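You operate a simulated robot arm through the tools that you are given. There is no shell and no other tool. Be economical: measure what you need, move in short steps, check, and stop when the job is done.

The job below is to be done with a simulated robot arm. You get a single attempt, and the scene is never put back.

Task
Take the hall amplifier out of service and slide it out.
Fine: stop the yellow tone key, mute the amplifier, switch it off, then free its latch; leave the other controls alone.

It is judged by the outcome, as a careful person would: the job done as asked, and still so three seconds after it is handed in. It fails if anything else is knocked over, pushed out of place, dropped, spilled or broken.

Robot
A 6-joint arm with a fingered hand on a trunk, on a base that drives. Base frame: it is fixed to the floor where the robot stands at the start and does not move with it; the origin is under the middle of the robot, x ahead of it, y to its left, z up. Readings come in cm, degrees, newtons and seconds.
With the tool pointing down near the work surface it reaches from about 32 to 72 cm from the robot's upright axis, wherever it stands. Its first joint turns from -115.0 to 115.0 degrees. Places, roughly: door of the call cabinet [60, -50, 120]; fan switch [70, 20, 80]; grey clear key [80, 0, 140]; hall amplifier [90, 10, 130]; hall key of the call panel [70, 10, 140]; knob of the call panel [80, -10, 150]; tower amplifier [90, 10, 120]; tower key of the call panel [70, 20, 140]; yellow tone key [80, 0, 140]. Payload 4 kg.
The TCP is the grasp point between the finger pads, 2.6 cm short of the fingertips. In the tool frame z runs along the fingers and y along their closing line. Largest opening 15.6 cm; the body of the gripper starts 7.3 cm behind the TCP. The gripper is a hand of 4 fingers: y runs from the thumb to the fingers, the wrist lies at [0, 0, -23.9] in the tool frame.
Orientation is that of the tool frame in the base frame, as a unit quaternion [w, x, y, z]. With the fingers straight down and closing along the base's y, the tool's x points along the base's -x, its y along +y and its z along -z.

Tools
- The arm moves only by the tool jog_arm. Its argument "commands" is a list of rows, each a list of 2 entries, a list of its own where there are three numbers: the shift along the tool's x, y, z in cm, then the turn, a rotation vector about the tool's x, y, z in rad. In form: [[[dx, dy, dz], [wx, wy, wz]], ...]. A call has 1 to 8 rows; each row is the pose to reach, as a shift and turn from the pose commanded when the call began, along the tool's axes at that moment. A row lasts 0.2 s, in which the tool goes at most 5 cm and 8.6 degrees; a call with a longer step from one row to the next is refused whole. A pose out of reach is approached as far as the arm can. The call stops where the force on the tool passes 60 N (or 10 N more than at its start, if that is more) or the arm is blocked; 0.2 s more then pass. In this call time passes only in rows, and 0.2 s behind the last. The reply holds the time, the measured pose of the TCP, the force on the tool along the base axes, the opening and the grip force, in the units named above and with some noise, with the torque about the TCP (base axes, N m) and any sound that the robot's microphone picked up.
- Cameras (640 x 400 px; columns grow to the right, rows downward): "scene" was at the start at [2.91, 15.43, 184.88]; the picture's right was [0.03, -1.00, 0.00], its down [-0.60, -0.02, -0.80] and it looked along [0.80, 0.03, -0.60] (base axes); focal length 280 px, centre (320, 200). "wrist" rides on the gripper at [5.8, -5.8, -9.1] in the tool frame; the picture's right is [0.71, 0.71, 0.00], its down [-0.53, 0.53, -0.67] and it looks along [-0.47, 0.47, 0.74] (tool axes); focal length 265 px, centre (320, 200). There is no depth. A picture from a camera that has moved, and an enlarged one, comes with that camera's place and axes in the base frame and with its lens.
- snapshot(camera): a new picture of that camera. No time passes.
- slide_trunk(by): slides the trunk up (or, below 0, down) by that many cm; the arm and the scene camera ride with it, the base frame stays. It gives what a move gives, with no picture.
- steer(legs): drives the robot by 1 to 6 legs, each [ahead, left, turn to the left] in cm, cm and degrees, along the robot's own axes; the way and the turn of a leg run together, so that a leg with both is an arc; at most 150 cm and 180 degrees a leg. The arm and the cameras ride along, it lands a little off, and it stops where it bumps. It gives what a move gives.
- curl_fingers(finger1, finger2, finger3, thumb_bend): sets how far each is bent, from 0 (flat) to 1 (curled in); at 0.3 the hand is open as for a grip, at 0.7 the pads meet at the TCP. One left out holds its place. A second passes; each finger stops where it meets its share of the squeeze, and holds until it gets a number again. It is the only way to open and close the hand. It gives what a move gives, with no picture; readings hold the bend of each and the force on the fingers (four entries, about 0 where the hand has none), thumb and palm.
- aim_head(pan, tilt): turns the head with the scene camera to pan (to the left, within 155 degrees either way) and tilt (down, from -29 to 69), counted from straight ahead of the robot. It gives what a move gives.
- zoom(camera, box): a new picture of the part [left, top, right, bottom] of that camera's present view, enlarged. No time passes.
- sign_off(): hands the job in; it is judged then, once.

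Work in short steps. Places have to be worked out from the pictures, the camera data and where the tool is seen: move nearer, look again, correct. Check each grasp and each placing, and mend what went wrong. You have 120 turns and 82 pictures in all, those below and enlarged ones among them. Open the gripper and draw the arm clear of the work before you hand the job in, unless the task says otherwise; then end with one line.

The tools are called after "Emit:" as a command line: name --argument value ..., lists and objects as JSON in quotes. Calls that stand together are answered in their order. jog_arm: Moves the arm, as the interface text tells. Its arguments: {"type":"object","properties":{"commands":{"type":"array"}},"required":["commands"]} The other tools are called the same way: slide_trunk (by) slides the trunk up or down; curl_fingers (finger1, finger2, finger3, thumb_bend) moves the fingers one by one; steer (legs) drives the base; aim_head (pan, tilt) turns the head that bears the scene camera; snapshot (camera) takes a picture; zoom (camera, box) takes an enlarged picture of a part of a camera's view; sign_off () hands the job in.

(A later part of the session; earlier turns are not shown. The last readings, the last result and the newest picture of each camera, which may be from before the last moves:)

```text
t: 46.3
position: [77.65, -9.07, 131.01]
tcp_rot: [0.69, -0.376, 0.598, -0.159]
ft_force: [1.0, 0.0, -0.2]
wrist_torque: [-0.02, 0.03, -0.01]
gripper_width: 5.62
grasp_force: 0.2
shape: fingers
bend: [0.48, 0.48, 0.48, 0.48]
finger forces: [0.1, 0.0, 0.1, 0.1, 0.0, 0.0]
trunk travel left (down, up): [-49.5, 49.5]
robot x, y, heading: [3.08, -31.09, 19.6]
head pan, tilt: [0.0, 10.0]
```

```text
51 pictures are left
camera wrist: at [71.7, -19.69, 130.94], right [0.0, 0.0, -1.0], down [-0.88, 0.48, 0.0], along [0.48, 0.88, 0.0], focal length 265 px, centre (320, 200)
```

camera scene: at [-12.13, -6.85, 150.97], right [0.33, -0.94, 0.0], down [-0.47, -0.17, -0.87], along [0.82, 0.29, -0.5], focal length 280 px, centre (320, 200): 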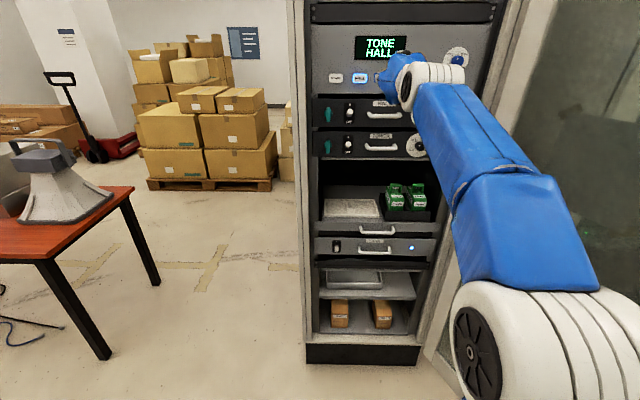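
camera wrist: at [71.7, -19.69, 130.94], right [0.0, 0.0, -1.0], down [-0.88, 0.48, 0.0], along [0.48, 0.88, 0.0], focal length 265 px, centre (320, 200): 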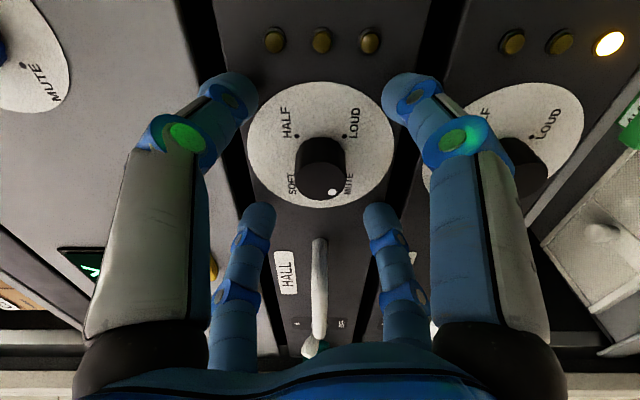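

The dot points at MUTE and the level lamps are off. I withdraw, level the hand again, close it into the bundle and shift the base left toward the toggle.

Emit:
jog_arm --commands '[[[0, 0, -2], [0, 0, 0]], [[0, 0, -4], [0, 0, 0]], [[0, 0, -6], [0, 0, 0.1]], [[0, 0, -8], [0, 0, 0.23]], [[0, 0, -10], [0, 0, 0.37]], [[0, 0, -10], [0, 0, 0.51]], [[0, 0, -10], [0, 0, 0.65]], [[0, 0, -10], [0, 0, 0.79]]]'

Emit:
curl_fingers --finger1 0.7 --finger2 0.7 --finger3 0.7 --thumb_bend 0.7

Emit:
steer --legs '[[0, 19, 0]]'

Emit:
snapshot --camera "wrist"

Emit:
zoom --camera "scene" --box '[290, 150, 514, 290]'

```text
t: 48.1
position: [68.2, -12.25, 130.87]
tcp_rot: [0.698, -0.117, 0.697, 0.12]
ft_force: [0.2, 0.3, -0.1]
wrist_torque: [-0.01, 0.01, -0.02]
gripper_width: 5.62
grasp_force: 0.1
shape: fingers
bend: [0.48, 0.48, 0.48, 0.48]
finger forces: [0.0, 0.0, 0.0, 0.1, 0.0, 0.0]
trunk travel left (down, up): [-49.5, 49.5]
robot x, y, heading: [3.0, -31.37, 19.7]
head pan, tilt: [0.0, 10.0]
```

```text
t: 49.1
position: [68.06, -12.37, 130.91]
tcp_rot: [0.698, -0.119, 0.696, 0.119]
ft_force: [-0.3, 0.3, 0.1]
wrist_torque: [-0.01, 0.0, -0.05]
gripper_width: 0.01
grasp_force: 0.1
shape: fingers
bend: [0.69, 0.69, 0.69, 0.69]
finger forces: [0.1, 0.0, 0.1, 0.0, 0.0, 0.0]
trunk travel left (down, up): [-49.5, 49.5]
robot x, y, heading: [3.25, -31.79, 19.3]
head pan, tilt: [0.0, 10.0]
```

```text
t: 52.1
position: [61.96, 5.32, 130.89]
tcp_rot: [0.698, -0.117, 0.697, 0.117]
ft_force: [0.2, 1.2, 0.8]
wrist_torque: [-0.03, -0.01, -0.02]
gripper_width: 0.0
grasp_force: 0.0
shape: fingers
bend: [0.69, 0.69, 0.69, 0.69]
finger forces: [0.0, 0.0, 0.0, 0.1, 0.1, 0.0]
trunk travel left (down, up): [-49.5, 49.5]
robot x, y, heading: [-3.1, -12.75, 19.5]
head pan, tilt: [0.0, 10.0]
```

```text
50 pictures are left
camera wrist: at [55.21, -3.04, 125.11], right [-0.23, 0.67, -0.71], down [-0.8, 0.28, 0.52], along [0.55, 0.69, 0.47], focal length 265 px, centre (320, 200)
```

wrist: 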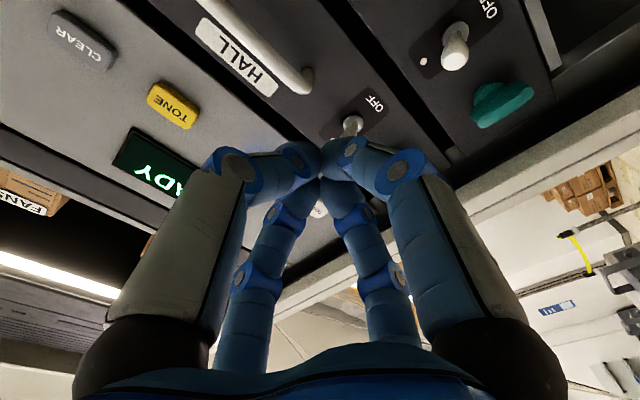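

```text
2.86 times, centred on (402, 220) of scene
camera zoom: at [-5.16, 2.18, 146.18], right [0.33, -0.94, 0.0], down [-0.16, -0.06, -0.98], along [0.93, 0.33, -0.17], focal length 801 px, centre (86, 143)
```

zoom: 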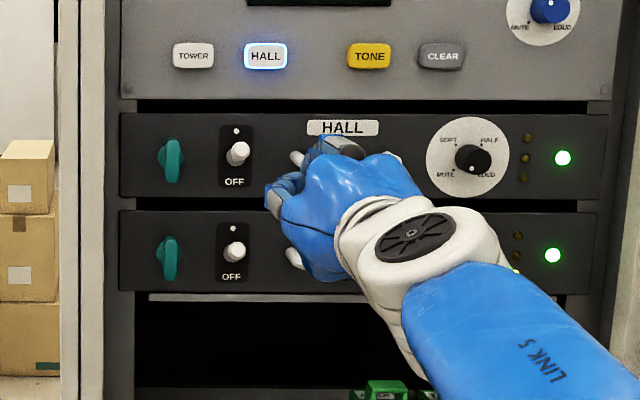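

The hall knob reads MUTE; the toggle lever stands up at about left-coordinate -11.1, height 132. I bring the bundle in just above the lever.

Emit:
jog_arm --commands '[[[-2.4, 2.3, 1], [0, 0, 0]], [[-4.8, 4.6, 3], [0, 0, 0]], [[-4.8, 4.6, 6], [0, 0, 0]], [[-4.8, 4.6, 8], [0, 0, 0]], [[-4.8, 4.6, 9.3], [0, 0, 0]]]'

Emit:
snapshot --camera "wrist"

Emit:
zoom --camera "scene" --box '[320, 170, 448, 250]'

```text
t: 53.3
position: [69.4, 10.22, 134.62]
tcp_rot: [0.699, -0.124, 0.693, 0.126]
ft_force: [0.4, -0.7, -0.6]
wrist_torque: [-0.04, 0.01, 0.0]
gripper_width: 0.0
grasp_force: 0.1
shape: fingers
bend: [0.69, 0.69, 0.69, 0.69]
finger forces: [0.0, 0.1, 0.0, 0.0, 0.0, 0.1]
out of reach, approached as far as the arm can: row 2, 3, 4, 5
trunk travel left (down, up): [-49.5, 49.5]
robot x, y, heading: [-3.41, -13.13, 19.2]
head pan, tilt: [0.0, 10.0]
```

```text
48 pictures are left
camera wrist: at [62.97, 1.82, 128.64], right [-0.24, 0.67, -0.71], down [-0.81, 0.26, 0.52], along [0.53, 0.7, 0.48], focal length 265 px, centre (320, 200)
```

wrist: 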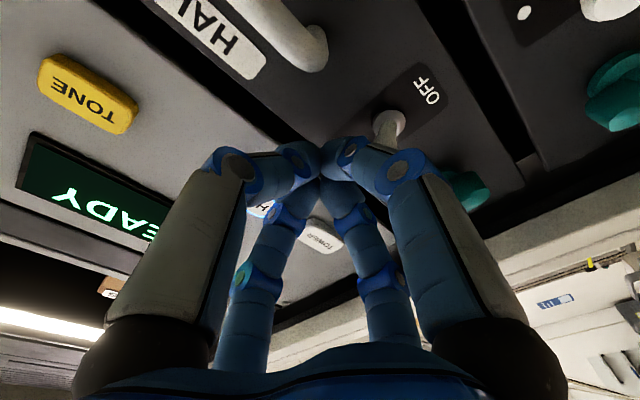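

```text
5.00 times, centred on (384, 210) of scene
camera zoom: at [-5.02, 2.17, 146.17], right [0.33, -0.94, 0.0], down [-0.17, -0.06, -0.98], along [0.93, 0.33, -0.18], focal length 1401 px, centre (0, 150)
```

zoom: 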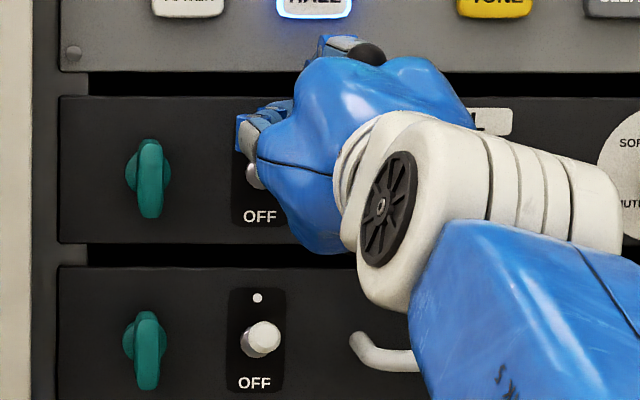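

The arm is at its stretch limit and 2.5 cm right of the lever. I withdraw and move the base nearer and left.

Emit:
jog_arm --commands '[[[0, 0, -4], [0, 0, 0]], [[0, 0, -8], [0, 0, 0]], [[0, 0, -11], [0, 0, 0]]]'

Emit:
steer --legs '[[7, 4, 0]]'

```text
t: 54.1
position: [58.59, 6.86, 134.67]
tcp_rot: [0.699, -0.118, 0.695, 0.119]
ft_force: [-0.9, -0.3, 0.0]
wrist_torque: [-0.01, 0.02, -0.01]
gripper_width: 0.0
grasp_force: 0.1
shape: fingers
bend: [0.69, 0.69, 0.69, 0.69]
finger forces: [0.0, 0.1, 0.0, 0.1, 0.1, 0.0]
trunk travel left (down, up): [-49.5, 49.5]
robot x, y, heading: [-3.48, -13.58, 19.3]
head pan, tilt: [0.0, 10.0]
```

```text
t: 55.7
position: [63.73, 12.95, 134.75]
tcp_rot: [0.699, -0.119, 0.695, 0.12]
ft_force: [0.3, 1.1, -0.2]
wrist_torque: [-0.02, 0.02, 0.01]
gripper_width: 0.0
grasp_force: 0.0
shape: fingers
bend: [0.69, 0.69, 0.69, 0.69]
finger forces: [0.0, 0.0, 0.1, 0.0, 0.0, 0.1]
trunk travel left (down, up): [-49.5, 49.5]
robot x, y, heading: [1.92, -6.69, 19.5]
head pan, tilt: [0.0, 10.0]
```

TCP is now at (64.4, -9.2, 134.75) in rack coordinates. I move in above the lever tip.

Emit:
jog_arm --commands '[[[-1.0, -1.9, 2], [0, 0, 0]], [[-1.2, -1.9, 4], [0, 0, 0]], [[-1.2, -1.9, 5.3], [0, 0, 0]]]'

Emit:
snapshot --camera "wrist"

Emit:
zoom --camera "scene" --box '[320, 170, 448, 250]'

```text
t: 56.5
position: [69.5, 12.91, 135.83]
tcp_rot: [0.698, -0.119, 0.696, 0.12]
ft_force: [-0.2, -1.0, -0.5]
wrist_torque: [-0.03, -0.02, 0.02]
gripper_width: 0.01
grasp_force: 0.1
shape: fingers
bend: [0.69, 0.69, 0.69, 0.69]
finger forces: [0.1, 0.0, 0.0, 0.0, 0.0, 0.0]
trunk travel left (down, up): [-49.5, 49.5]
robot x, y, heading: [2.04, -6.83, 19.7]
head pan, tilt: [0.0, 10.0]
```

```text
46 pictures are left
camera wrist: at [62.85, 4.47, 129.95], right [-0.23, 0.67, -0.71], down [-0.81, 0.27, 0.52], along [0.54, 0.69, 0.48], focal length 265 px, centre (320, 200)
```

wrist: 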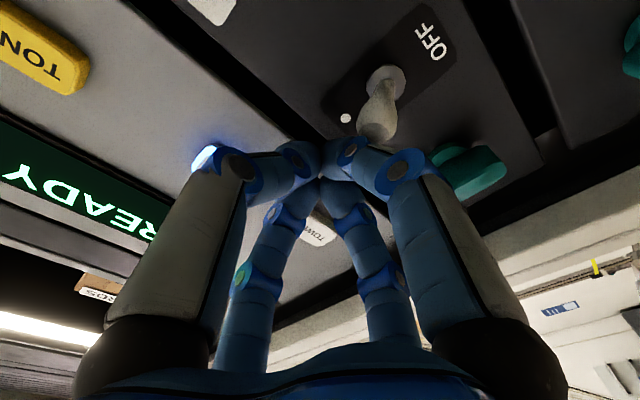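

```text
5.00 times, centred on (384, 210) of scene
camera zoom: at [0.26, 8.5, 146.17], right [0.33, -0.94, 0.0], down [-0.16, -0.06, -0.98], along [0.93, 0.33, -0.17], focal length 1401 px, centre (0, 150)
```

zoom: 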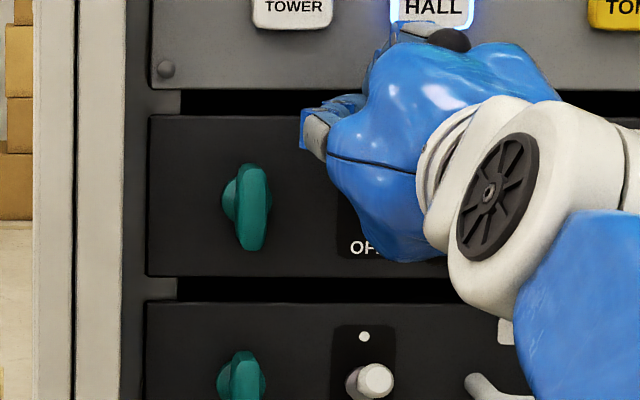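

Lever tip computed at (-11.0, 132.4), directly under the bundle. I press downward.

Emit:
jog_arm --commands '[[[1, 0, 0], [0, 0, 0]], [[2, 0, 0], [0, 0, 0]], [[3, 0, 0], [0, 0, 0]], [[4, 0, 0], [0, 0, 0]], [[5, 0, 0], [0, 0, 0]]]'

Emit:
snapshot --camera "wrist"

```text
t: 57.7
position: [69.17, 12.72, 131.13]
tcp_rot: [0.7, -0.12, 0.694, 0.121]
ft_force: [-6.5, -0.7, 7.8]
wrist_torque: [0.01, -0.05, -0.03]
gripper_width: 0.0
grasp_force: 7.7
shape: fingers
bend: [0.73, 0.67, 0.67, 0.69]
finger forces: [15.8, 0.0, 0.1, 0.0, 0.1, 0.1]
trunk travel left (down, up): [-49.5, 49.5]
robot x, y, heading: [2.36, -6.88, 19.3]
head pan, tilt: [0.0, 10.0]
```

```text
44 pictures are left
camera wrist: at [62.55, 4.36, 125.26], right [-0.23, 0.67, -0.71], down [-0.81, 0.27, 0.52], along [0.54, 0.69, 0.48], focal length 265 px, centre (320, 200)
```

wrist: 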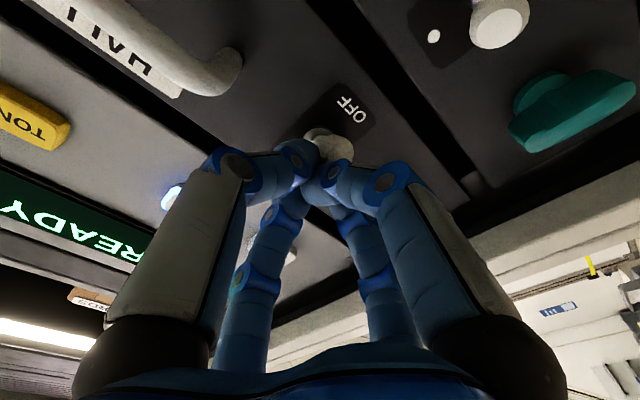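

Finger 1 presses the lever with about 8 N, but no click yet. I continue downward.

Emit:
jog_arm --commands '[[[0.7, 0, 0], [0, 0, 0]], [[1.4, 0, 0], [0, 0, 0]], [[2.1, 0, 0], [0, 0, 0]]]'

Emit:
snapshot --camera "wrist"

```text
t: 58.5
position: [69.01, 12.54, 129.3]
tcp_rot: [0.701, -0.118, 0.693, 0.121]
ft_force: [-12.2, -9.3, 16.7]
wrist_torque: [0.18, -0.5, -0.15]
gripper_width: 0.7
grasp_force: 14.0
shape: fingers
bend: [0.75, 0.67, 0.65, 0.67]
finger forces: [8.8, 3.4, 9.9, 0.1, 5.4, 0.0]
trunk travel left (down, up): [-49.5, 49.5]
robot x, y, heading: [1.98, -7.04, 19.6]
head pan, tilt: [0.0, 10.0]
```

```text
43 pictures are left
camera wrist: at [62.4, 4.18, 123.37], right [-0.23, 0.67, -0.71], down [-0.81, 0.27, 0.52], along [0.54, 0.69, 0.48], focal length 265 px, centre (320, 200)
```

wrist: 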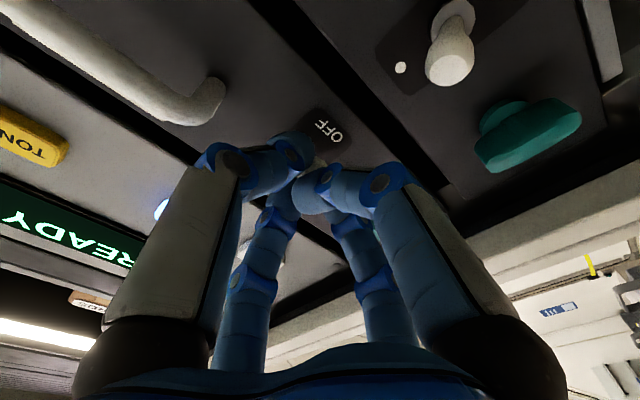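

The lever seems wedged among the fingers, which will still carry it down. I go on another 2 cm.

Emit:
jog_arm --commands '[[[0.7, 0, 0], [0, 0, 0]], [[1.4, 0, 0], [0, 0, 0]], [[2.1, 0, 0], [0, 0, 0]]]'

Emit:
snapshot --camera "wrist"

Emit:
snapshot --camera "scene"

```text
t: 59.3
position: [68.71, 12.82, 127.58]
tcp_rot: [0.703, -0.119, 0.69, 0.122]
ft_force: [-20.8, -8.2, 18.5]
wrist_torque: [0.38, -1.09, -0.1]
gripper_width: 0.0
grasp_force: 13.2
shape: fingers
bend: [0.71, 0.68, 0.56, 0.68]
finger forces: [0.0, 0.1, 26.1, 0.0, 0.1, 0.1]
trunk travel left (down, up): [-49.5, 49.5]
robot x, y, heading: [2.05, -6.61, 19.7]
head pan, tilt: [0.0, 10.0]
```

```text
42 pictures are left
camera wrist: at [62.23, 4.28, 121.57], right [-0.22, 0.67, -0.71], down [-0.81, 0.27, 0.51], along [0.54, 0.69, 0.49], focal length 265 px, centre (320, 200)
```

wrist: 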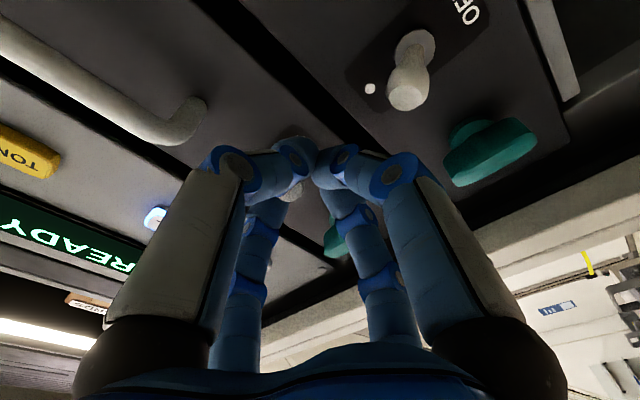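

```text
41 pictures are left
camera scene: at [-0.5, 8.22, 146.21], right [0.33, -0.94, 0.0], down [-0.16, -0.06, -0.99], along [0.93, 0.33, -0.17], focal length 280 px, centre (320, 200)
```

scene: 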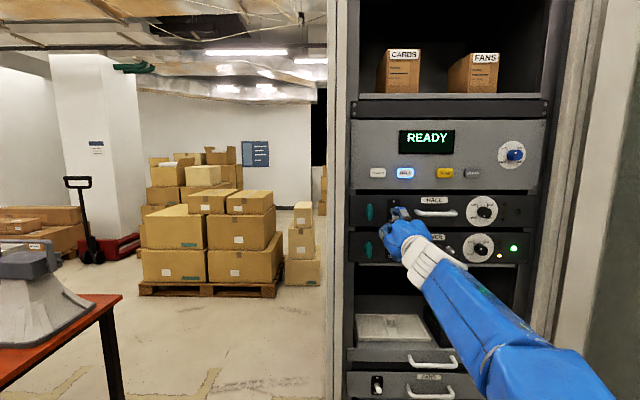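

The hall power lamp is now dark while the tower's is still lit. I pull straight back, without rising, so the lever is not lifted again.

Emit:
jog_arm --commands '[[[0, 0, -1.5], [0, 0, 0]], [[0, 0, -3], [0, 0, 0]], [[0, 0, -5], [0, 0, 0]], [[0, 0, -8], [0, 0, 0]], [[0, 0, -11], [0, 0, 0]], [[0, -4, -12], [0, 0, 0]], [[0, -8, -12], [0, 0, 0]]]'

Emit:
zoom --camera "scene" --box '[340, 140, 548, 270]'

Emit:
snapshot --camera "wrist"

```text
t: 60.9
position: [60.8, 1.12, 126.58]
tcp_rot: [0.698, -0.118, 0.696, 0.12]
ft_force: [0.5, 0.0, 0.4]
wrist_torque: [0.0, -0.04, 0.03]
gripper_width: 0.0
grasp_force: 0.1
shape: fingers
bend: [0.71, 0.68, 0.69, 0.68]
finger forces: [0.0, 0.0, 0.0, 0.0, 0.0, 0.0]
trunk travel left (down, up): [-49.5, 49.5]
robot x, y, heading: [2.05, -7.05, 19.4]
head pan, tilt: [0.0, 10.0]
```

```text
3.08 times, centred on (444, 205) of scene
camera zoom: at [0.2, 8.4, 146.19], right [0.33, -0.94, 0.0], down [-0.16, -0.06, -0.98], along [0.93, 0.33, -0.17], focal length 862 px, centre (-62, 185)
```

zoom: 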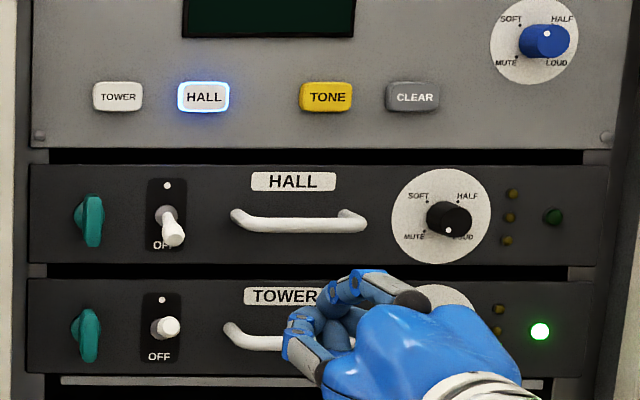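

```text
39 pictures are left
camera wrist: at [54.21, -7.17, 120.74], right [-0.23, 0.67, -0.71], down [-0.81, 0.27, 0.53], along [0.54, 0.69, 0.48], focal length 265 px, centre (320, 200)
```

wrist: 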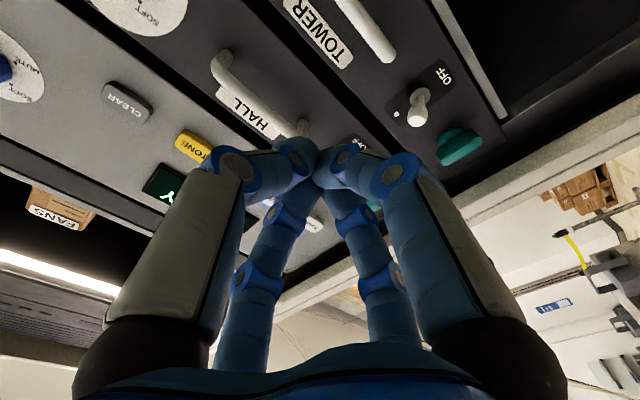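

The hall lever is down and its lamp is off. Now I take a closer look at the latch.

Emit:
zoom --camera "scene" --box '[344, 185, 408, 225]'

```text
10.00 times, centred on (376, 205) of scene
camera zoom: at [0.2, 8.4, 146.19], right [0.33, -0.94, 0.0], down [-0.16, -0.06, -0.98], along [0.93, 0.33, -0.17], focal length 2803 px, centre (-240, 150)
```

zoom: 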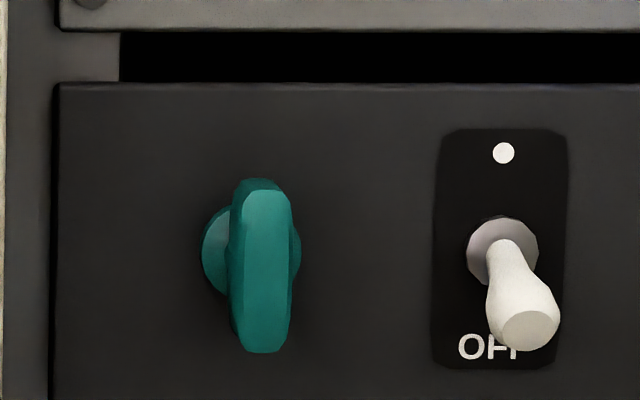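

The latch is a symmetric wing about 4.5 cm tall at (-4.75, 131.1). I shift the base left, open the fingers, and line up before it.

Emit:
steer --legs '[[0, 7, 0]]'

Emit:
curl_fingers --finger1 0.43 --finger2 0.49 --finger3 0.43 --thumb_bend 0.49

Emit:
jog_arm --commands '[[[-2.2, 3.8, 2], [0, 0, 0]], [[-4.5, 7.6, 4], [0, 0, 0]]]'

Emit:
snapshot --camera "wrist"

```text
t: 62.5
position: [58.55, 7.85, 126.55]
tcp_rot: [0.698, -0.118, 0.696, 0.119]
ft_force: [-0.3, -0.5, -0.4]
wrist_torque: [0.02, -0.02, 0.01]
gripper_width: 0.0
grasp_force: 0.1
shape: fingers
bend: [0.71, 0.68, 0.69, 0.68]
finger forces: [0.0, 0.0, 0.0, 0.0, 0.0, 0.0]
trunk travel left (down, up): [-49.5, 49.5]
robot x, y, heading: [-0.18, -0.26, 19.7]
head pan, tilt: [0.0, 10.0]
```

```text
t: 63.5
position: [58.6, 7.93, 126.65]
tcp_rot: [0.697, -0.119, 0.696, 0.12]
ft_force: [0.0, 0.6, -1.0]
wrist_torque: [0.02, -0.02, -0.03]
gripper_width: 6.23
grasp_force: 0.0
shape: fingers
bend: [0.43, 0.49, 0.43, 0.49]
finger forces: [0.0, 0.0, 0.0, 0.1, 0.1, 0.0]
trunk travel left (down, up): [-49.5, 49.5]
robot x, y, heading: [-0.25, 0.07, 19.7]
head pan, tilt: [0.0, 10.0]
```

```text
t: 64.1
position: [59.82, 16.59, 131.15]
tcp_rot: [0.699, -0.118, 0.695, 0.119]
ft_force: [-0.4, 0.4, -0.4]
wrist_torque: [0.01, -0.01, 0.0]
gripper_width: 6.25
grasp_force: 0.0
shape: fingers
bend: [0.43, 0.49, 0.43, 0.49]
finger forces: [0.0, 0.0, 0.1, 0.1, 0.0, 0.0]
trunk travel left (down, up): [-49.5, 49.5]
robot x, y, heading: [-0.12, -0.54, 19.4]
head pan, tilt: [0.0, 10.0]
```

```text
37 pictures are left
camera wrist: at [53.19, 8.12, 125.28], right [-0.23, 0.67, -0.71], down [-0.81, 0.27, 0.52], along [0.54, 0.69, 0.48], focal length 265 px, centre (320, 200)
```

wrist: 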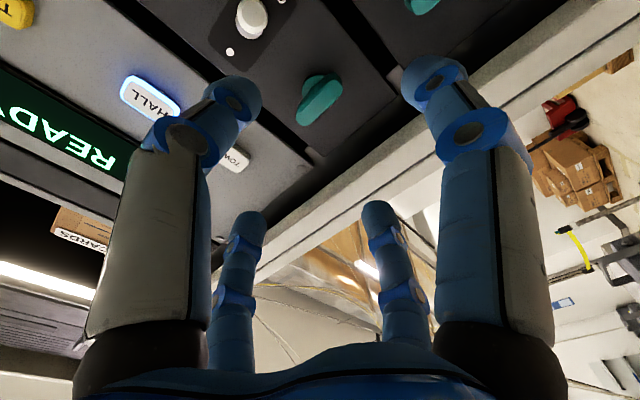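

Aligned within half a centimetre. I advance around the wing.

Emit:
jog_arm --commands '[[[0.1, -0.3, 2.5], [0, 0, 0]], [[0.1, -0.4, 5], [0, 0, 0]], [[0.1, -0.4, 7], [0, 0, 0]], [[0.1, -0.4, 8], [0, 0, 0]]]'

Emit:
snapshot --camera "wrist"

```text
t: 65.1
position: [67.4, 18.6, 131.2]
tcp_rot: [0.699, -0.118, 0.696, 0.119]
ft_force: [0.7, 0.7, 0.0]
wrist_torque: [0.0, 0.01, 0.0]
gripper_width: 6.26
grasp_force: 0.0
shape: fingers
bend: [0.43, 0.49, 0.43, 0.49]
finger forces: [0.0, 0.1, 0.1, 0.1, 0.0, 0.0]
trunk travel left (down, up): [-49.5, 49.5]
robot x, y, heading: [-0.41, 0.04, 19.5]
head pan, tilt: [0.0, 10.0]
```

```text
36 pictures are left
camera wrist: at [60.79, 10.2, 125.22], right [-0.23, 0.67, -0.71], down [-0.81, 0.27, 0.52], along [0.54, 0.69, 0.48], focal length 265 px, centre (320, 200)
```

wrist: 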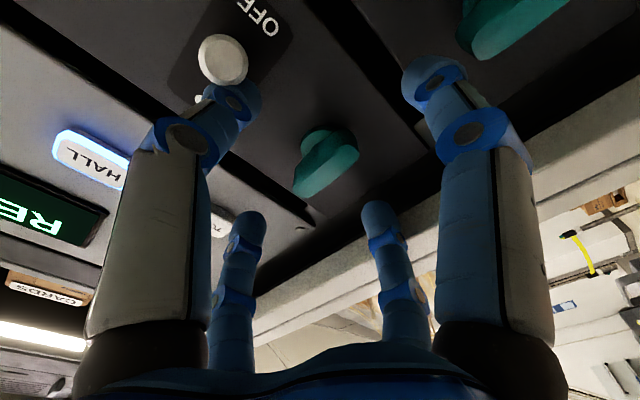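

The wing sits between the fingers. I advance another 0.6 cm and close on it.

Emit:
jog_arm --commands '[[[0.3, 0, 0.6], [0, 0, 0]]]'

Emit:
curl_fingers --finger1 0.72 --finger2 0.72 --finger3 0.72 --thumb_bend 0.72

Emit:
snapshot --camera "wrist"

```text
t: 65.5
position: [68.14, 18.95, 131.06]
tcp_rot: [0.698, -0.119, 0.695, 0.12]
ft_force: [-1.7, 0.7, 1.5]
wrist_torque: [-0.1, -0.04, -0.08]
gripper_width: 6.19
grasp_force: 1.0
shape: fingers
bend: [0.43, 0.49, 0.43, 0.49]
finger forces: [0.0, 0.1, 0.0, 0.0, 2.8, 0.1]
trunk travel left (down, up): [-49.5, 49.5]
robot x, y, heading: [-0.34, 0.19, 19.6]
head pan, tilt: [0.0, 10.0]
```

```text
t: 66.5
position: [68.05, 18.87, 130.65]
tcp_rot: [0.697, -0.12, 0.696, 0.122]
ft_force: [3.0, 0.8, -0.1]
wrist_torque: [0.0, -0.02, -0.01]
gripper_width: 1.18
grasp_force: 14.0
shape: fingers
bend: [0.62, 0.67, 0.59, 0.68]
finger forces: [8.8, 4.9, 9.0, 0.1, 5.3, 0.0]
trunk travel left (down, up): [-49.5, 49.5]
robot x, y, heading: [-0.69, -0.09, 19.5]
head pan, tilt: [0.0, 10.0]
```

```text
35 pictures are left
camera wrist: at [61.47, 10.44, 124.82], right [-0.23, 0.67, -0.71], down [-0.81, 0.27, 0.52], along [0.54, 0.69, 0.48], focal length 265 px, centre (320, 200)
```

wrist: 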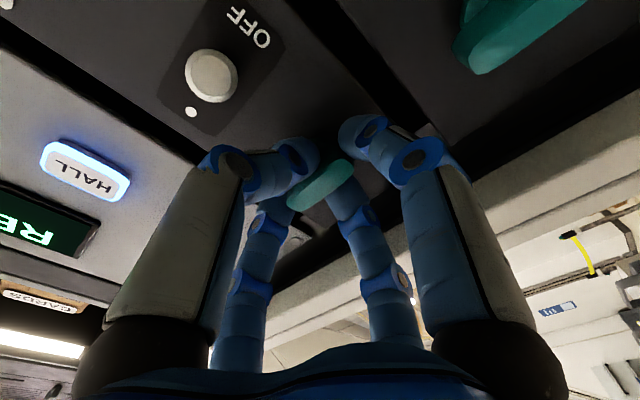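

The grip is balanced on all sides of the wing. I try turning it counter-clockwise in small steps and watch the torque.

Emit:
jog_arm --commands '[[[0, 0, 0], [0, 0, -0.1]], [[0, 0, 0], [0, 0, -0.2]], [[0, 0, 0], [0, 0, -0.3]]]'

Emit:
snapshot --camera "wrist"

```text
t: 67.3
position: [68.05, 18.88, 130.66]
tcp_rot: [0.708, -0.221, 0.671, 0.013]
ft_force: [2.1, 0.5, -2.4]
wrist_torque: [0.18, 0.06, -0.04]
gripper_width: 1.37
grasp_force: 14.7
shape: fingers
bend: [0.62, 0.67, 0.59, 0.69]
finger forces: [8.5, 5.9, 9.4, 0.0, 6.3, 0.0]
trunk travel left (down, up): [-49.5, 49.5]
robot x, y, heading: [-0.28, -0.16, 19.2]
head pan, tilt: [0.0, 10.0]
```

```text
34 pictures are left
camera wrist: at [61.98, 9.01, 126.77], right [-0.15, 0.44, -0.88], down [-0.85, 0.4, 0.35], along [0.5, 0.8, 0.31], focal length 265 px, centre (320, 200)
```

wrist: 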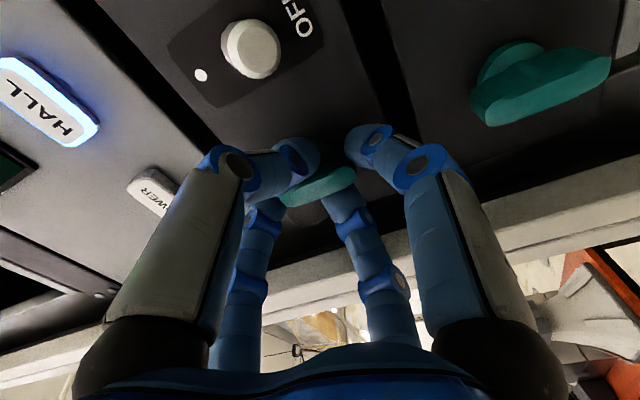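

The wing's tilt changed just as the untouched tower latch's did, so it did not turn; torque built up instead. I try clockwise.

Emit:
jog_arm --commands '[[[0, 0, 0], [0, 0, 0.14]], [[0, 0, 0], [0, 0, 0.28]], [[0, 0, 0], [0, 0, 0.42]], [[0, 0, 0], [0, 0, 0.56]], [[0, 0, 0], [0, 0, 0.7]], [[0, 0, 0], [0, 0, 0.8]]]'

Emit:
snapshot --camera "wrist"

```text
t: 68.7
position: [68.17, 18.93, 130.74]
tcp_rot: [0.646, 0.057, 0.704, 0.29]
ft_force: [2.2, 3.6, -3.4]
wrist_torque: [-0.05, 0.03, 0.05]
gripper_width: 1.21
grasp_force: 13.8
shape: fingers
bend: [0.61, 0.67, 0.6, 0.69]
finger forces: [10.5, 5.1, 8.1, 0.0, 5.0, 0.1]
trunk travel left (down, up): [-49.5, 49.5]
robot x, y, heading: [-0.3, -0.12, 19.7]
head pan, tilt: [0.0, 10.0]
```

```text
33 pictures are left
camera wrist: at [60.26, 13.79, 122.8], right [-0.32, 0.91, -0.28], down [-0.7, -0.03, 0.71], along [0.64, 0.42, 0.64], focal length 265 px, centre (320, 200)
```

wrist: 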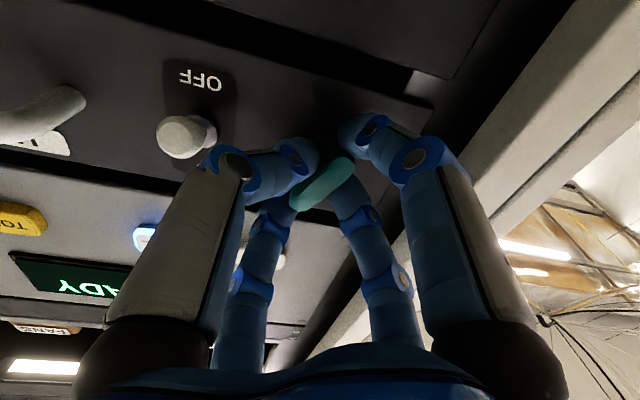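

The wing now follows the hand clockwise. I continue toward a quarter turn.

Emit:
jog_arm --commands '[[[0, 0, 0], [0, 0, 0.14]], [[0, 0, 0], [0, 0, 0.28]], [[0, 0, 0], [0, 0, 0.42]], [[0, 0, 0], [0, 0, 0.56]], [[0, 0, 0], [0, 0, 0.7]], [[0, 0, 0], [0, 0, 0.84]], [[0, 0, 0], [0, 0, 0.98]], [[0, 0, 0], [0, 0, 1.08]]]'

Emit:
snapshot --camera "wrist"

Emit:
zoom --camera "scene" --box '[300, 160, 460, 260]'

```text
t: 70.5
position: [68.08, 19.07, 130.76]
tcp_rot: [0.405, 0.411, 0.574, 0.581]
ft_force: [0.9, 8.0, 0.3]
wrist_torque: [-0.01, -0.01, 0.14]
gripper_width: 1.31
grasp_force: 14.1
shape: fingers
bend: [0.61, 0.67, 0.6, 0.69]
finger forces: [10.9, 5.1, 7.6, 0.0, 4.8, 0.1]
trunk travel left (down, up): [-49.5, 49.5]
robot x, y, heading: [-0.16, -0.25, 19.7]
head pan, tilt: [0.0, 10.0]
```

```text
32 pictures are left
camera wrist: at [57.5, 21.59, 125.0], right [-0.24, 0.66, 0.72], down [-0.45, -0.73, 0.52], along [0.86, -0.2, 0.47], focal length 265 px, centre (320, 200)
```

wrist: 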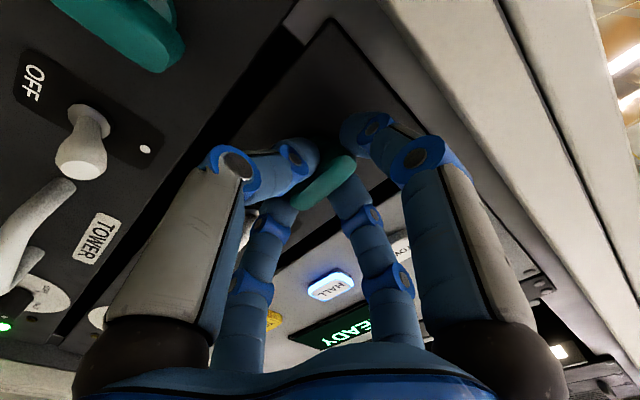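

```text
4.00 times, centred on (380, 210) of scene
camera zoom: at [-2.24, 15.52, 146.16], right [0.33, -0.94, 0.0], down [-0.16, -0.06, -0.98], along [0.93, 0.33, -0.17], focal length 1121 px, centre (80, 160)
```

zoom: 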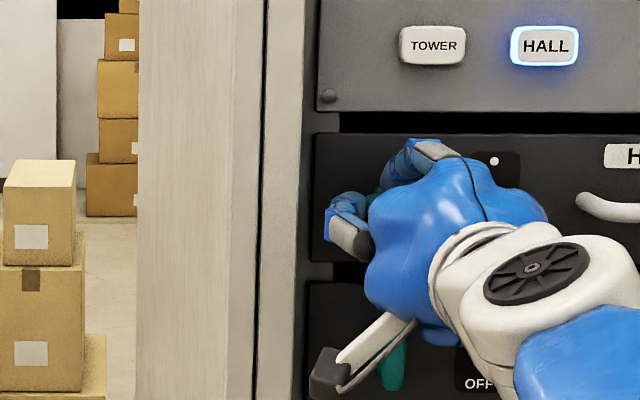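

The wing turned with the hand to horizontal. I open, withdraw and check it.

Emit:
curl_fingers --finger1 0.45 --finger2 0.5 --finger3 0.45 --thumb_bend 0.5

Emit:
jog_arm --commands '[[[0, 0, -2], [0, 0, 0]], [[0, 0, -4], [0, 0, 0]], [[0, 0, -6], [0, 0, 0]], [[0, 0, -9], [0, 0, 0]], [[0, 0, -11], [0, 0, -0.14]], [[0, 0, -11], [0, 0, -0.28]], [[0, 0, -11], [0, 0, -0.42]], [[0, 0, -11], [0, 0, -0.56]]]'

Emit:
jog_arm --commands '[[[0, 0, 0], [0, 0, -0.14]], [[0, 0, 0], [0, 0, -0.28]], [[0, 0, 0], [0, 0, -0.42]], [[0, 0, 0], [0, 0, -0.56]], [[0, 0, 0], [0, 0, -0.7]], [[0, 0, 0], [0, 0, -0.84]], [[0, 0, 0], [0, 0, -0.98]], [[0, 0, 0], [0, 0, -1.02]]]'

Emit:
steer --legs '[[0, -16, 0]]'

Emit:
zoom --camera "scene" --box '[300, 150, 492, 270]'

```text
t: 71.5
position: [67.98, 18.72, 130.92]
tcp_rot: [0.407, 0.41, 0.572, 0.582]
ft_force: [-3.7, -1.0, 5.2]
wrist_torque: [-0.14, -0.11, -0.04]
gripper_width: 5.71
grasp_force: 3.6
shape: fingers
bend: [0.46, 0.5, 0.47, 0.5]
finger forces: [2.4, 0.0, 5.1, 0.0, 0.0, 0.0]
trunk travel left (down, up): [-49.5, 49.5]
robot x, y, heading: [-0.02, 0.05, 19.7]
head pan, tilt: [0.0, 10.0]
```

```text
t: 73.3
position: [57.72, 15.12, 130.73]
tcp_rot: [0.551, 0.236, 0.665, 0.445]
ft_force: [-0.5, 0.4, -0.3]
wrist_torque: [-0.01, 0.0, 0.01]
gripper_width: 5.78
grasp_force: 0.1
shape: fingers
bend: [0.45, 0.5, 0.45, 0.5]
finger forces: [0.1, 0.0, 0.0, 0.0, 0.1, 0.0]
trunk travel left (down, up): [-49.5, 49.5]
robot x, y, heading: [-0.59, -0.19, 19.4]
head pan, tilt: [0.0, 10.0]
```

```text
t: 75.1
position: [57.79, 15.29, 130.67]
tcp_rot: [0.698, -0.119, 0.696, 0.119]
ft_force: [-0.2, 0.7, 0.0]
wrist_torque: [-0.02, -0.02, 0.0]
gripper_width: 5.8
grasp_force: 0.0
shape: fingers
bend: [0.45, 0.5, 0.45, 0.5]
finger forces: [0.1, 0.0, 0.0, 0.0, 0.0, 0.1]
trunk travel left (down, up): [-49.5, 49.5]
robot x, y, heading: [-0.61, 0.3, 19.6]
head pan, tilt: [0.0, 10.0]
```

```text
t: 77.8
position: [63.18, -0.05, 130.73]
tcp_rot: [0.698, -0.119, 0.696, 0.121]
ft_force: [0.4, 0.3, -0.2]
wrist_torque: [-0.01, 0.03, 0.02]
gripper_width: 5.8
grasp_force: 0.1
shape: fingers
bend: [0.45, 0.5, 0.45, 0.5]
finger forces: [0.0, 0.0, 0.0, 0.1, 0.0, 0.1]
trunk travel left (down, up): [-49.5, 49.5]
robot x, y, heading: [5.0, -15.62, 19.4]
head pan, tilt: [0.0, 10.0]
```

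```text
3.33 times, centred on (396, 210) of scene
camera zoom: at [3.29, -0.25, 146.19], right [0.33, -0.94, 0.0], down [-0.16, -0.06, -0.98], along [0.93, 0.33, -0.17], focal length 934 px, centre (67, 167)
```

zoom: 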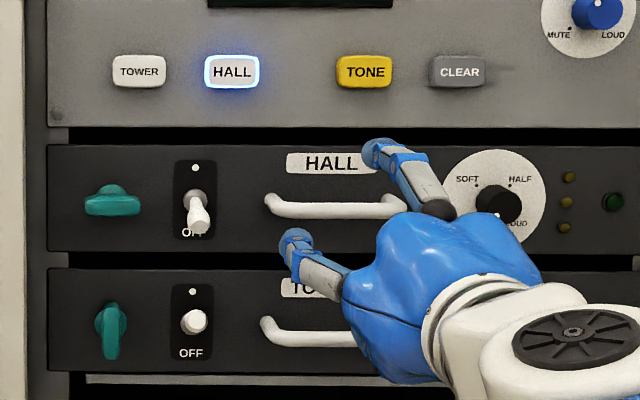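

Latch horizontal, lever off, knob on MUTE. The handle's middle is at about (-21.4, 131.2), straight ahead of the hand. I roll the hand 45° so that two fingers pass above and two below the bar, and approach.

Emit:
curl_fingers --finger1 0.47 --finger2 0.47 --finger3 0.47 --thumb_bend 0.47

Emit:
jog_arm --commands '[[[-0.5, -0.1, 0.5], [0, 0, 0.14]], [[-0.5, -0.1, 1], [0, 0, 0.28]], [[-0.5, -0.1, 2], [0, 0, 0.42]], [[-0.5, -0.1, 3], [0, 0, 0.56]], [[-0.5, -0.1, 4], [0, 0, 0.7]], [[-0.5, -0.1, 5], [0, 0, 0.785]]]'

Emit:
snapshot --camera "wrist"

```text
t: 78.8
position: [63.06, -0.16, 130.72]
tcp_rot: [0.698, -0.118, 0.696, 0.119]
ft_force: [-0.3, 0.7, 0.8]
wrist_torque: [-0.01, 0.0, -0.03]
gripper_width: 5.96
grasp_force: 0.1
shape: fingers
bend: [0.47, 0.47, 0.47, 0.47]
finger forces: [0.1, 0.0, 0.1, 0.1, 0.0, 0.0]
trunk travel left (down, up): [-49.5, 49.5]
robot x, y, heading: [5.03, -15.35, 19.5]
head pan, tilt: [0.0, 10.0]
```

```text
t: 80.2
position: [67.92, 1.41, 131.21]
tcp_rot: [0.599, 0.157, 0.688, 0.379]
ft_force: [-0.1, -0.7, -0.1]
wrist_torque: [0.0, -0.03, 0.0]
gripper_width: 5.94
grasp_force: 0.1
shape: fingers
bend: [0.47, 0.47, 0.47, 0.47]
finger forces: [0.0, 0.0, 0.0, 0.0, 0.1, 0.1]
trunk travel left (down, up): [-49.5, 49.5]
robot x, y, heading: [5.21, -15.42, 19.4]
head pan, tilt: [0.0, 10.0]
```

```text
29 pictures are left
camera wrist: at [59.32, -1.54, 122.88], right [-0.33, 0.94, 0.0], down [-0.63, -0.22, 0.74], along [0.7, 0.24, 0.67], focal length 265 px, centre (320, 200)
```

wrist: 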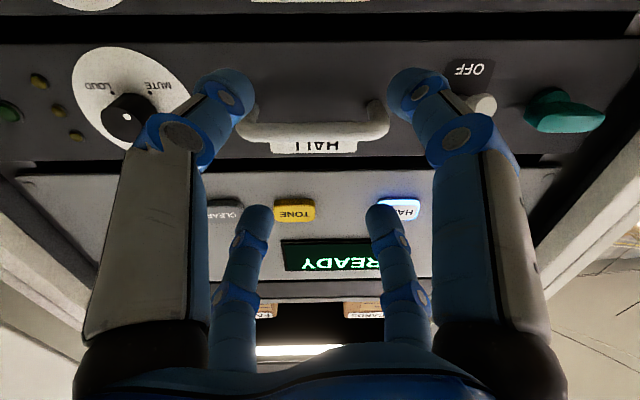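

Centred on the bar. I advance until the tips are just short of the panel, then close.

Emit:
jog_arm --commands '[[[0.2, -0.15, 2], [0, 0, 0]], [[0.2, -0.15, 4], [0, 0, 0]], [[0.2, -0.15, 5.5], [0, 0, 0]]]'

Emit:
snapshot --camera "wrist"

Emit:
curl_fingers --finger1 0.78 --finger2 0.78 --finger3 0.78 --thumb_bend 0.78

Emit:
snapshot --camera "wrist"

```text
t: 81.0
position: [73.14, 3.36, 130.88]
tcp_rot: [0.599, 0.157, 0.688, 0.378]
ft_force: [0.0, -0.1, -0.7]
wrist_torque: [0.0, -0.01, 0.0]
gripper_width: 5.95
grasp_force: 0.0
shape: fingers
bend: [0.47, 0.47, 0.47, 0.47]
finger forces: [0.0, 0.0, 0.0, 0.0, 0.0, 0.0]
trunk travel left (down, up): [-49.5, 49.5]
robot x, y, heading: [5.35, -15.1, 19.4]
head pan, tilt: [0.0, 10.0]
```

```text
28 pictures are left
camera wrist: at [64.57, 0.34, 122.58], right [-0.33, 0.94, 0.0], down [-0.63, -0.22, 0.74], along [0.7, 0.25, 0.67], focal length 265 px, centre (320, 200)
```

wrist: 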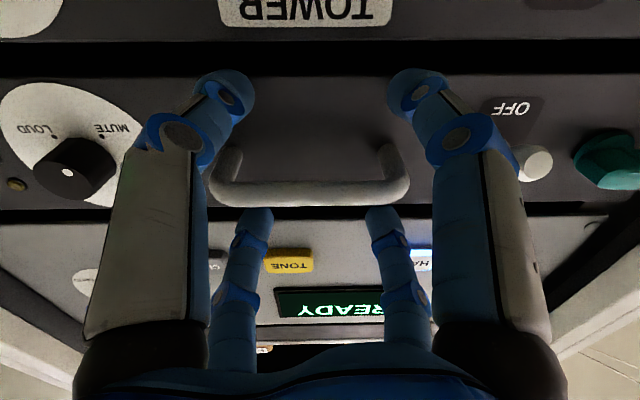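

```text
t: 82.0
position: [73.21, 3.28, 130.81]
tcp_rot: [0.599, 0.156, 0.688, 0.378]
ft_force: [7.5, 0.5, 0.3]
wrist_torque: [0.0, 0.0, -0.01]
gripper_width: 0.0
grasp_force: 0.2
shape: fingers
bend: [0.74, 0.74, 0.74, 0.73]
finger forces: [0.0, 0.0, 0.1, 0.1, 0.1, 0.0]
trunk travel left (down, up): [-49.5, 49.5]
robot x, y, heading: [5.08, -15.66, 19.8]
head pan, tilt: [0.0, 10.0]
```

```text
27 pictures are left
camera wrist: at [64.62, 0.3, 122.54], right [-0.33, 0.94, 0.0], down [-0.63, -0.22, 0.74], along [0.7, 0.25, 0.67], focal length 265 px, centre (320, 200)
```

wrist: 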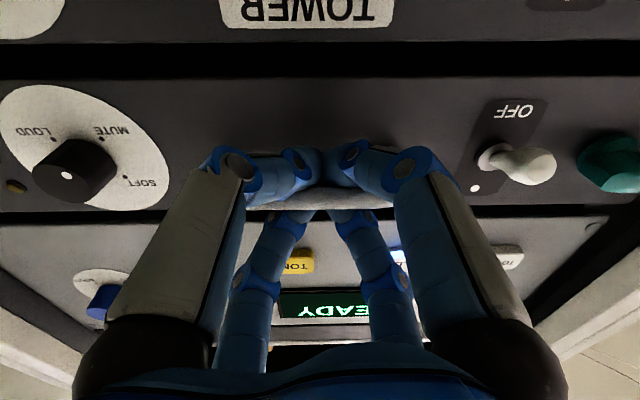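

The tips have closed behind the bar and hook it. I pull back gently.

Emit:
jog_arm --commands '[[[0, 0, -1], [0, 0, 0]], [[0, 0, -2], [0, 0, 0]], [[0, 0, -3], [0, 0, 0]], [[0, 0, -4], [0, 0, 0]], [[0, 0, -5], [0, 0, 0]]]'

Emit:
snapshot --camera "scene"

```text
t: 83.2
position: [68.24, 1.53, 131.07]
tcp_rot: [0.6, 0.157, 0.688, 0.378]
ft_force: [-0.6, -0.3, -1.3]
wrist_torque: [0.01, -0.02, 0.02]
gripper_width: 0.0
grasp_force: 0.2
shape: fingers
bend: [0.75, 0.75, 0.75, 0.73]
finger forces: [0.1, 0.0, 0.0, 0.1, 1.0, 0.0]
trunk travel left (down, up): [-49.5, 49.5]
robot x, y, heading: [5.35, -15.66, 19.7]
head pan, tilt: [0.0, 10.0]
```

```text
26 pictures are left
camera scene: at [3.2, -0.23, 146.18], right [0.33, -0.94, 0.0], down [-0.16, -0.06, -0.98], along [0.93, 0.33, -0.17], focal length 280 px, centre (320, 200)
```

scene: 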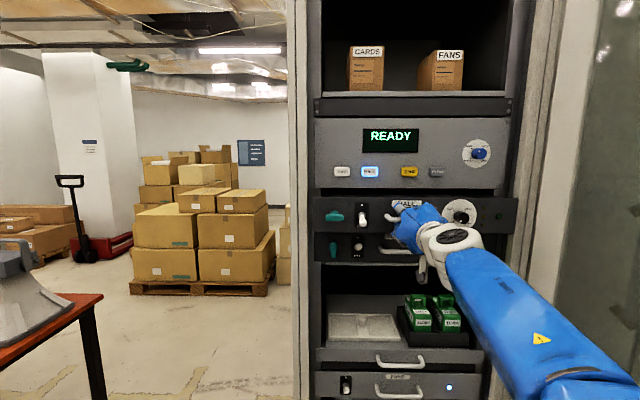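

The hall amplifier moves with the hand, already about 5 cm out. I keep pulling.

Emit:
jog_arm --commands '[[[0, 0, -1.5], [0, 0, 0]], [[0, 0, -3], [0, 0, 0]], [[0, 0, -4.5], [0, 0, 0]], [[0, 0, -6], [0, 0, 0]], [[0, 0, -7.5], [0, 0, 0]], [[0, 0, -9], [0, 0, 0]]]'

Emit:
zoom --camera "scene" --box '[290, 150, 546, 310]'

```text
t: 84.6
position: [61.68, -1.01, 131.23]
tcp_rot: [0.6, 0.157, 0.688, 0.376]
ft_force: [-3.6, -1.3, 1.6]
wrist_torque: [0.02, -0.03, 0.04]
gripper_width: 0.0
grasp_force: 0.1
shape: fingers
bend: [0.75, 0.72, 0.72, 0.75]
finger forces: [0.0, 0.0, 0.1, 0.0, 0.1, 0.0]
out of reach, approached as far as the arm can: row 5, 6
trunk travel left (down, up): [-49.5, 49.5]
robot x, y, heading: [5.18, -15.52, 19.5]
head pan, tilt: [0.0, 10.0]
```

```text
2.50 times, centred on (418, 230) of scene
camera zoom: at [3.58, -0.14, 146.17], right [0.33, -0.94, 0.0], down [-0.17, -0.06, -0.98], along [0.93, 0.33, -0.18], focal length 701 px, centre (75, 125)
```

zoom: 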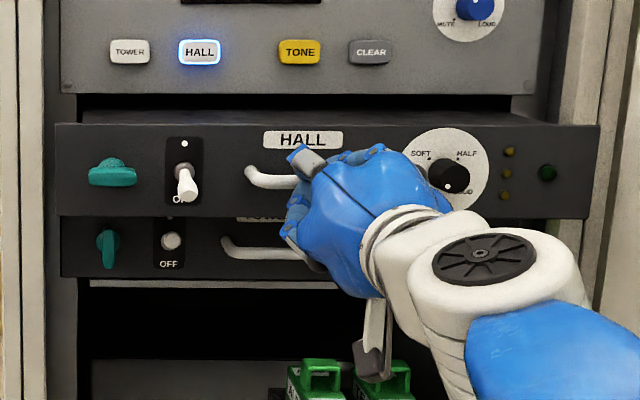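

The amplifier is about 11–12 cm out; the arm is at its inner limit, so I pull on by driving the base back a little.

Emit:
steer --legs '[[-6, 0, 0]]'

Emit:
zoom --camera "scene" --box '[290, 150, 546, 310]'

```text
t: 86.0
position: [55.7, -3.22, 131.39]
tcp_rot: [0.6, 0.156, 0.687, 0.379]
ft_force: [0.3, -1.3, 0.0]
wrist_torque: [0.02, 0.01, 0.01]
gripper_width: 0.02
grasp_force: 0.0
shape: fingers
bend: [0.75, 0.72, 0.72, 0.74]
finger forces: [0.0, 0.0, 0.1, 0.0, 0.0, 0.0]
trunk travel left (down, up): [-49.5, 49.5]
robot x, y, heading: [-0.83, -17.48, 19.6]
head pan, tilt: [0.0, 10.0]
```

```text
2.50 times, centred on (418, 230) of scene
camera zoom: at [-2.89, -2.37, 146.19], right [0.33, -0.94, 0.0], down [-0.16, -0.06, -0.99], along [0.93, 0.33, -0.17], focal length 701 px, centre (75, 125)
```

zoom: 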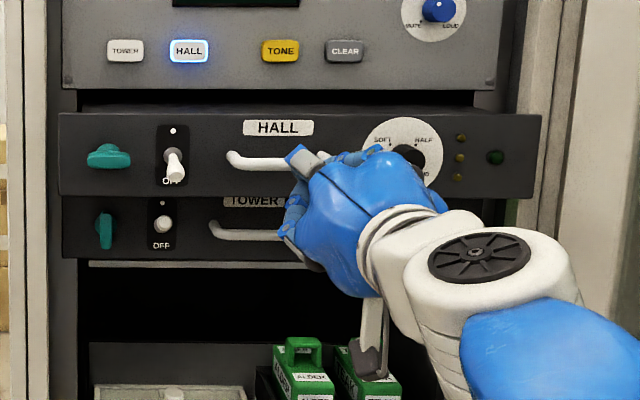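

Scaling the plate against the keys, the amplifier is about 9 cm out and did not follow the last move: the hand slipped off the bar. I look with the wrist camera.

Emit:
curl_fingers --finger1 0.47 --finger2 0.47 --finger3 0.47 --thumb_bend 0.47

Emit:
snapshot --camera "wrist"

```text
t: 87.0
position: [55.93, -3.04, 131.25]
tcp_rot: [0.599, 0.156, 0.688, 0.378]
ft_force: [0.4, 0.5, -0.4]
wrist_torque: [0.0, 0.02, -0.01]
gripper_width: 5.92
grasp_force: 0.0
shape: fingers
bend: [0.47, 0.47, 0.47, 0.47]
finger forces: [0.1, 0.0, 0.0, 0.0, 0.0, 0.0]
trunk travel left (down, up): [-49.5, 49.5]
robot x, y, heading: [-0.65, -17.71, 19.2]
head pan, tilt: [0.0, 10.0]
```

```text
23 pictures are left
camera wrist: at [47.32, -6.03, 122.95], right [-0.33, 0.94, 0.0], down [-0.63, -0.22, 0.74], along [0.7, 0.25, 0.67], focal length 265 px, centre (320, 200)
```

wrist: 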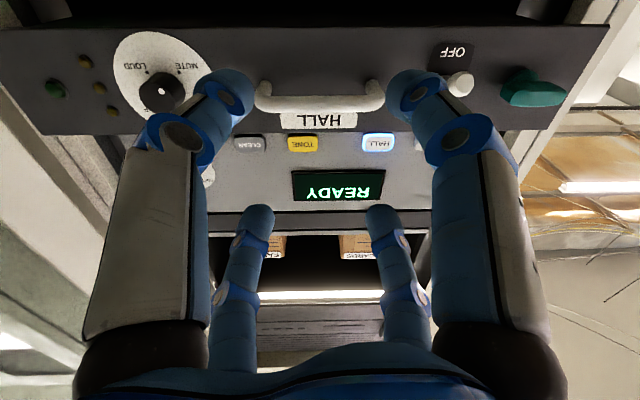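

The bar is about 8 cm out from its old place, still centred. I go back in 10 cm and hook it again.

Emit:
jog_arm --commands '[[[0, 0, 3], [0, 0, 0]], [[0, 0, 6], [0, 0, 0]], [[0, 0, 8], [0, 0, 0]], [[0, 0, 9.2], [0, 0, 0]], [[0, 0, 10.2], [0, 0, 0]]]'

Emit:
snapshot --camera "wrist"

```text
t: 88.2
position: [65.72, 0.22, 131.24]
tcp_rot: [0.599, 0.157, 0.689, 0.378]
ft_force: [0.6, -0.1, -0.5]
wrist_torque: [0.04, 0.0, -0.01]
gripper_width: 5.89
grasp_force: 0.1
shape: fingers
bend: [0.47, 0.47, 0.47, 0.47]
finger forces: [0.0, 0.0, 0.0, 0.0, 0.0, 0.0]
trunk travel left (down, up): [-49.5, 49.5]
robot x, y, heading: [-1.07, -17.41, 19.3]
head pan, tilt: [0.0, 10.0]
```

```text
22 pictures are left
camera wrist: at [57.1, -2.72, 122.96], right [-0.33, 0.94, 0.0], down [-0.63, -0.22, 0.74], along [0.7, 0.25, 0.67], focal length 265 px, centre (320, 200)
```

wrist: 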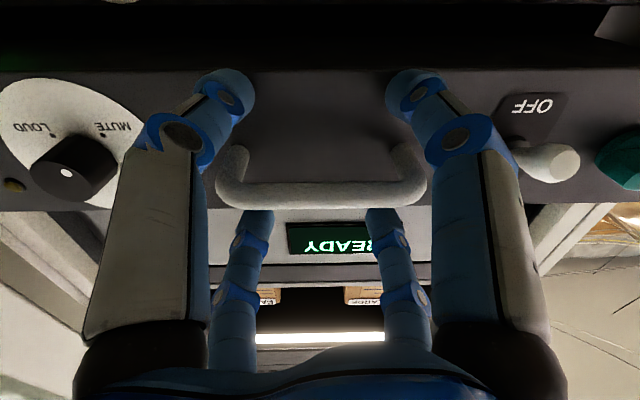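

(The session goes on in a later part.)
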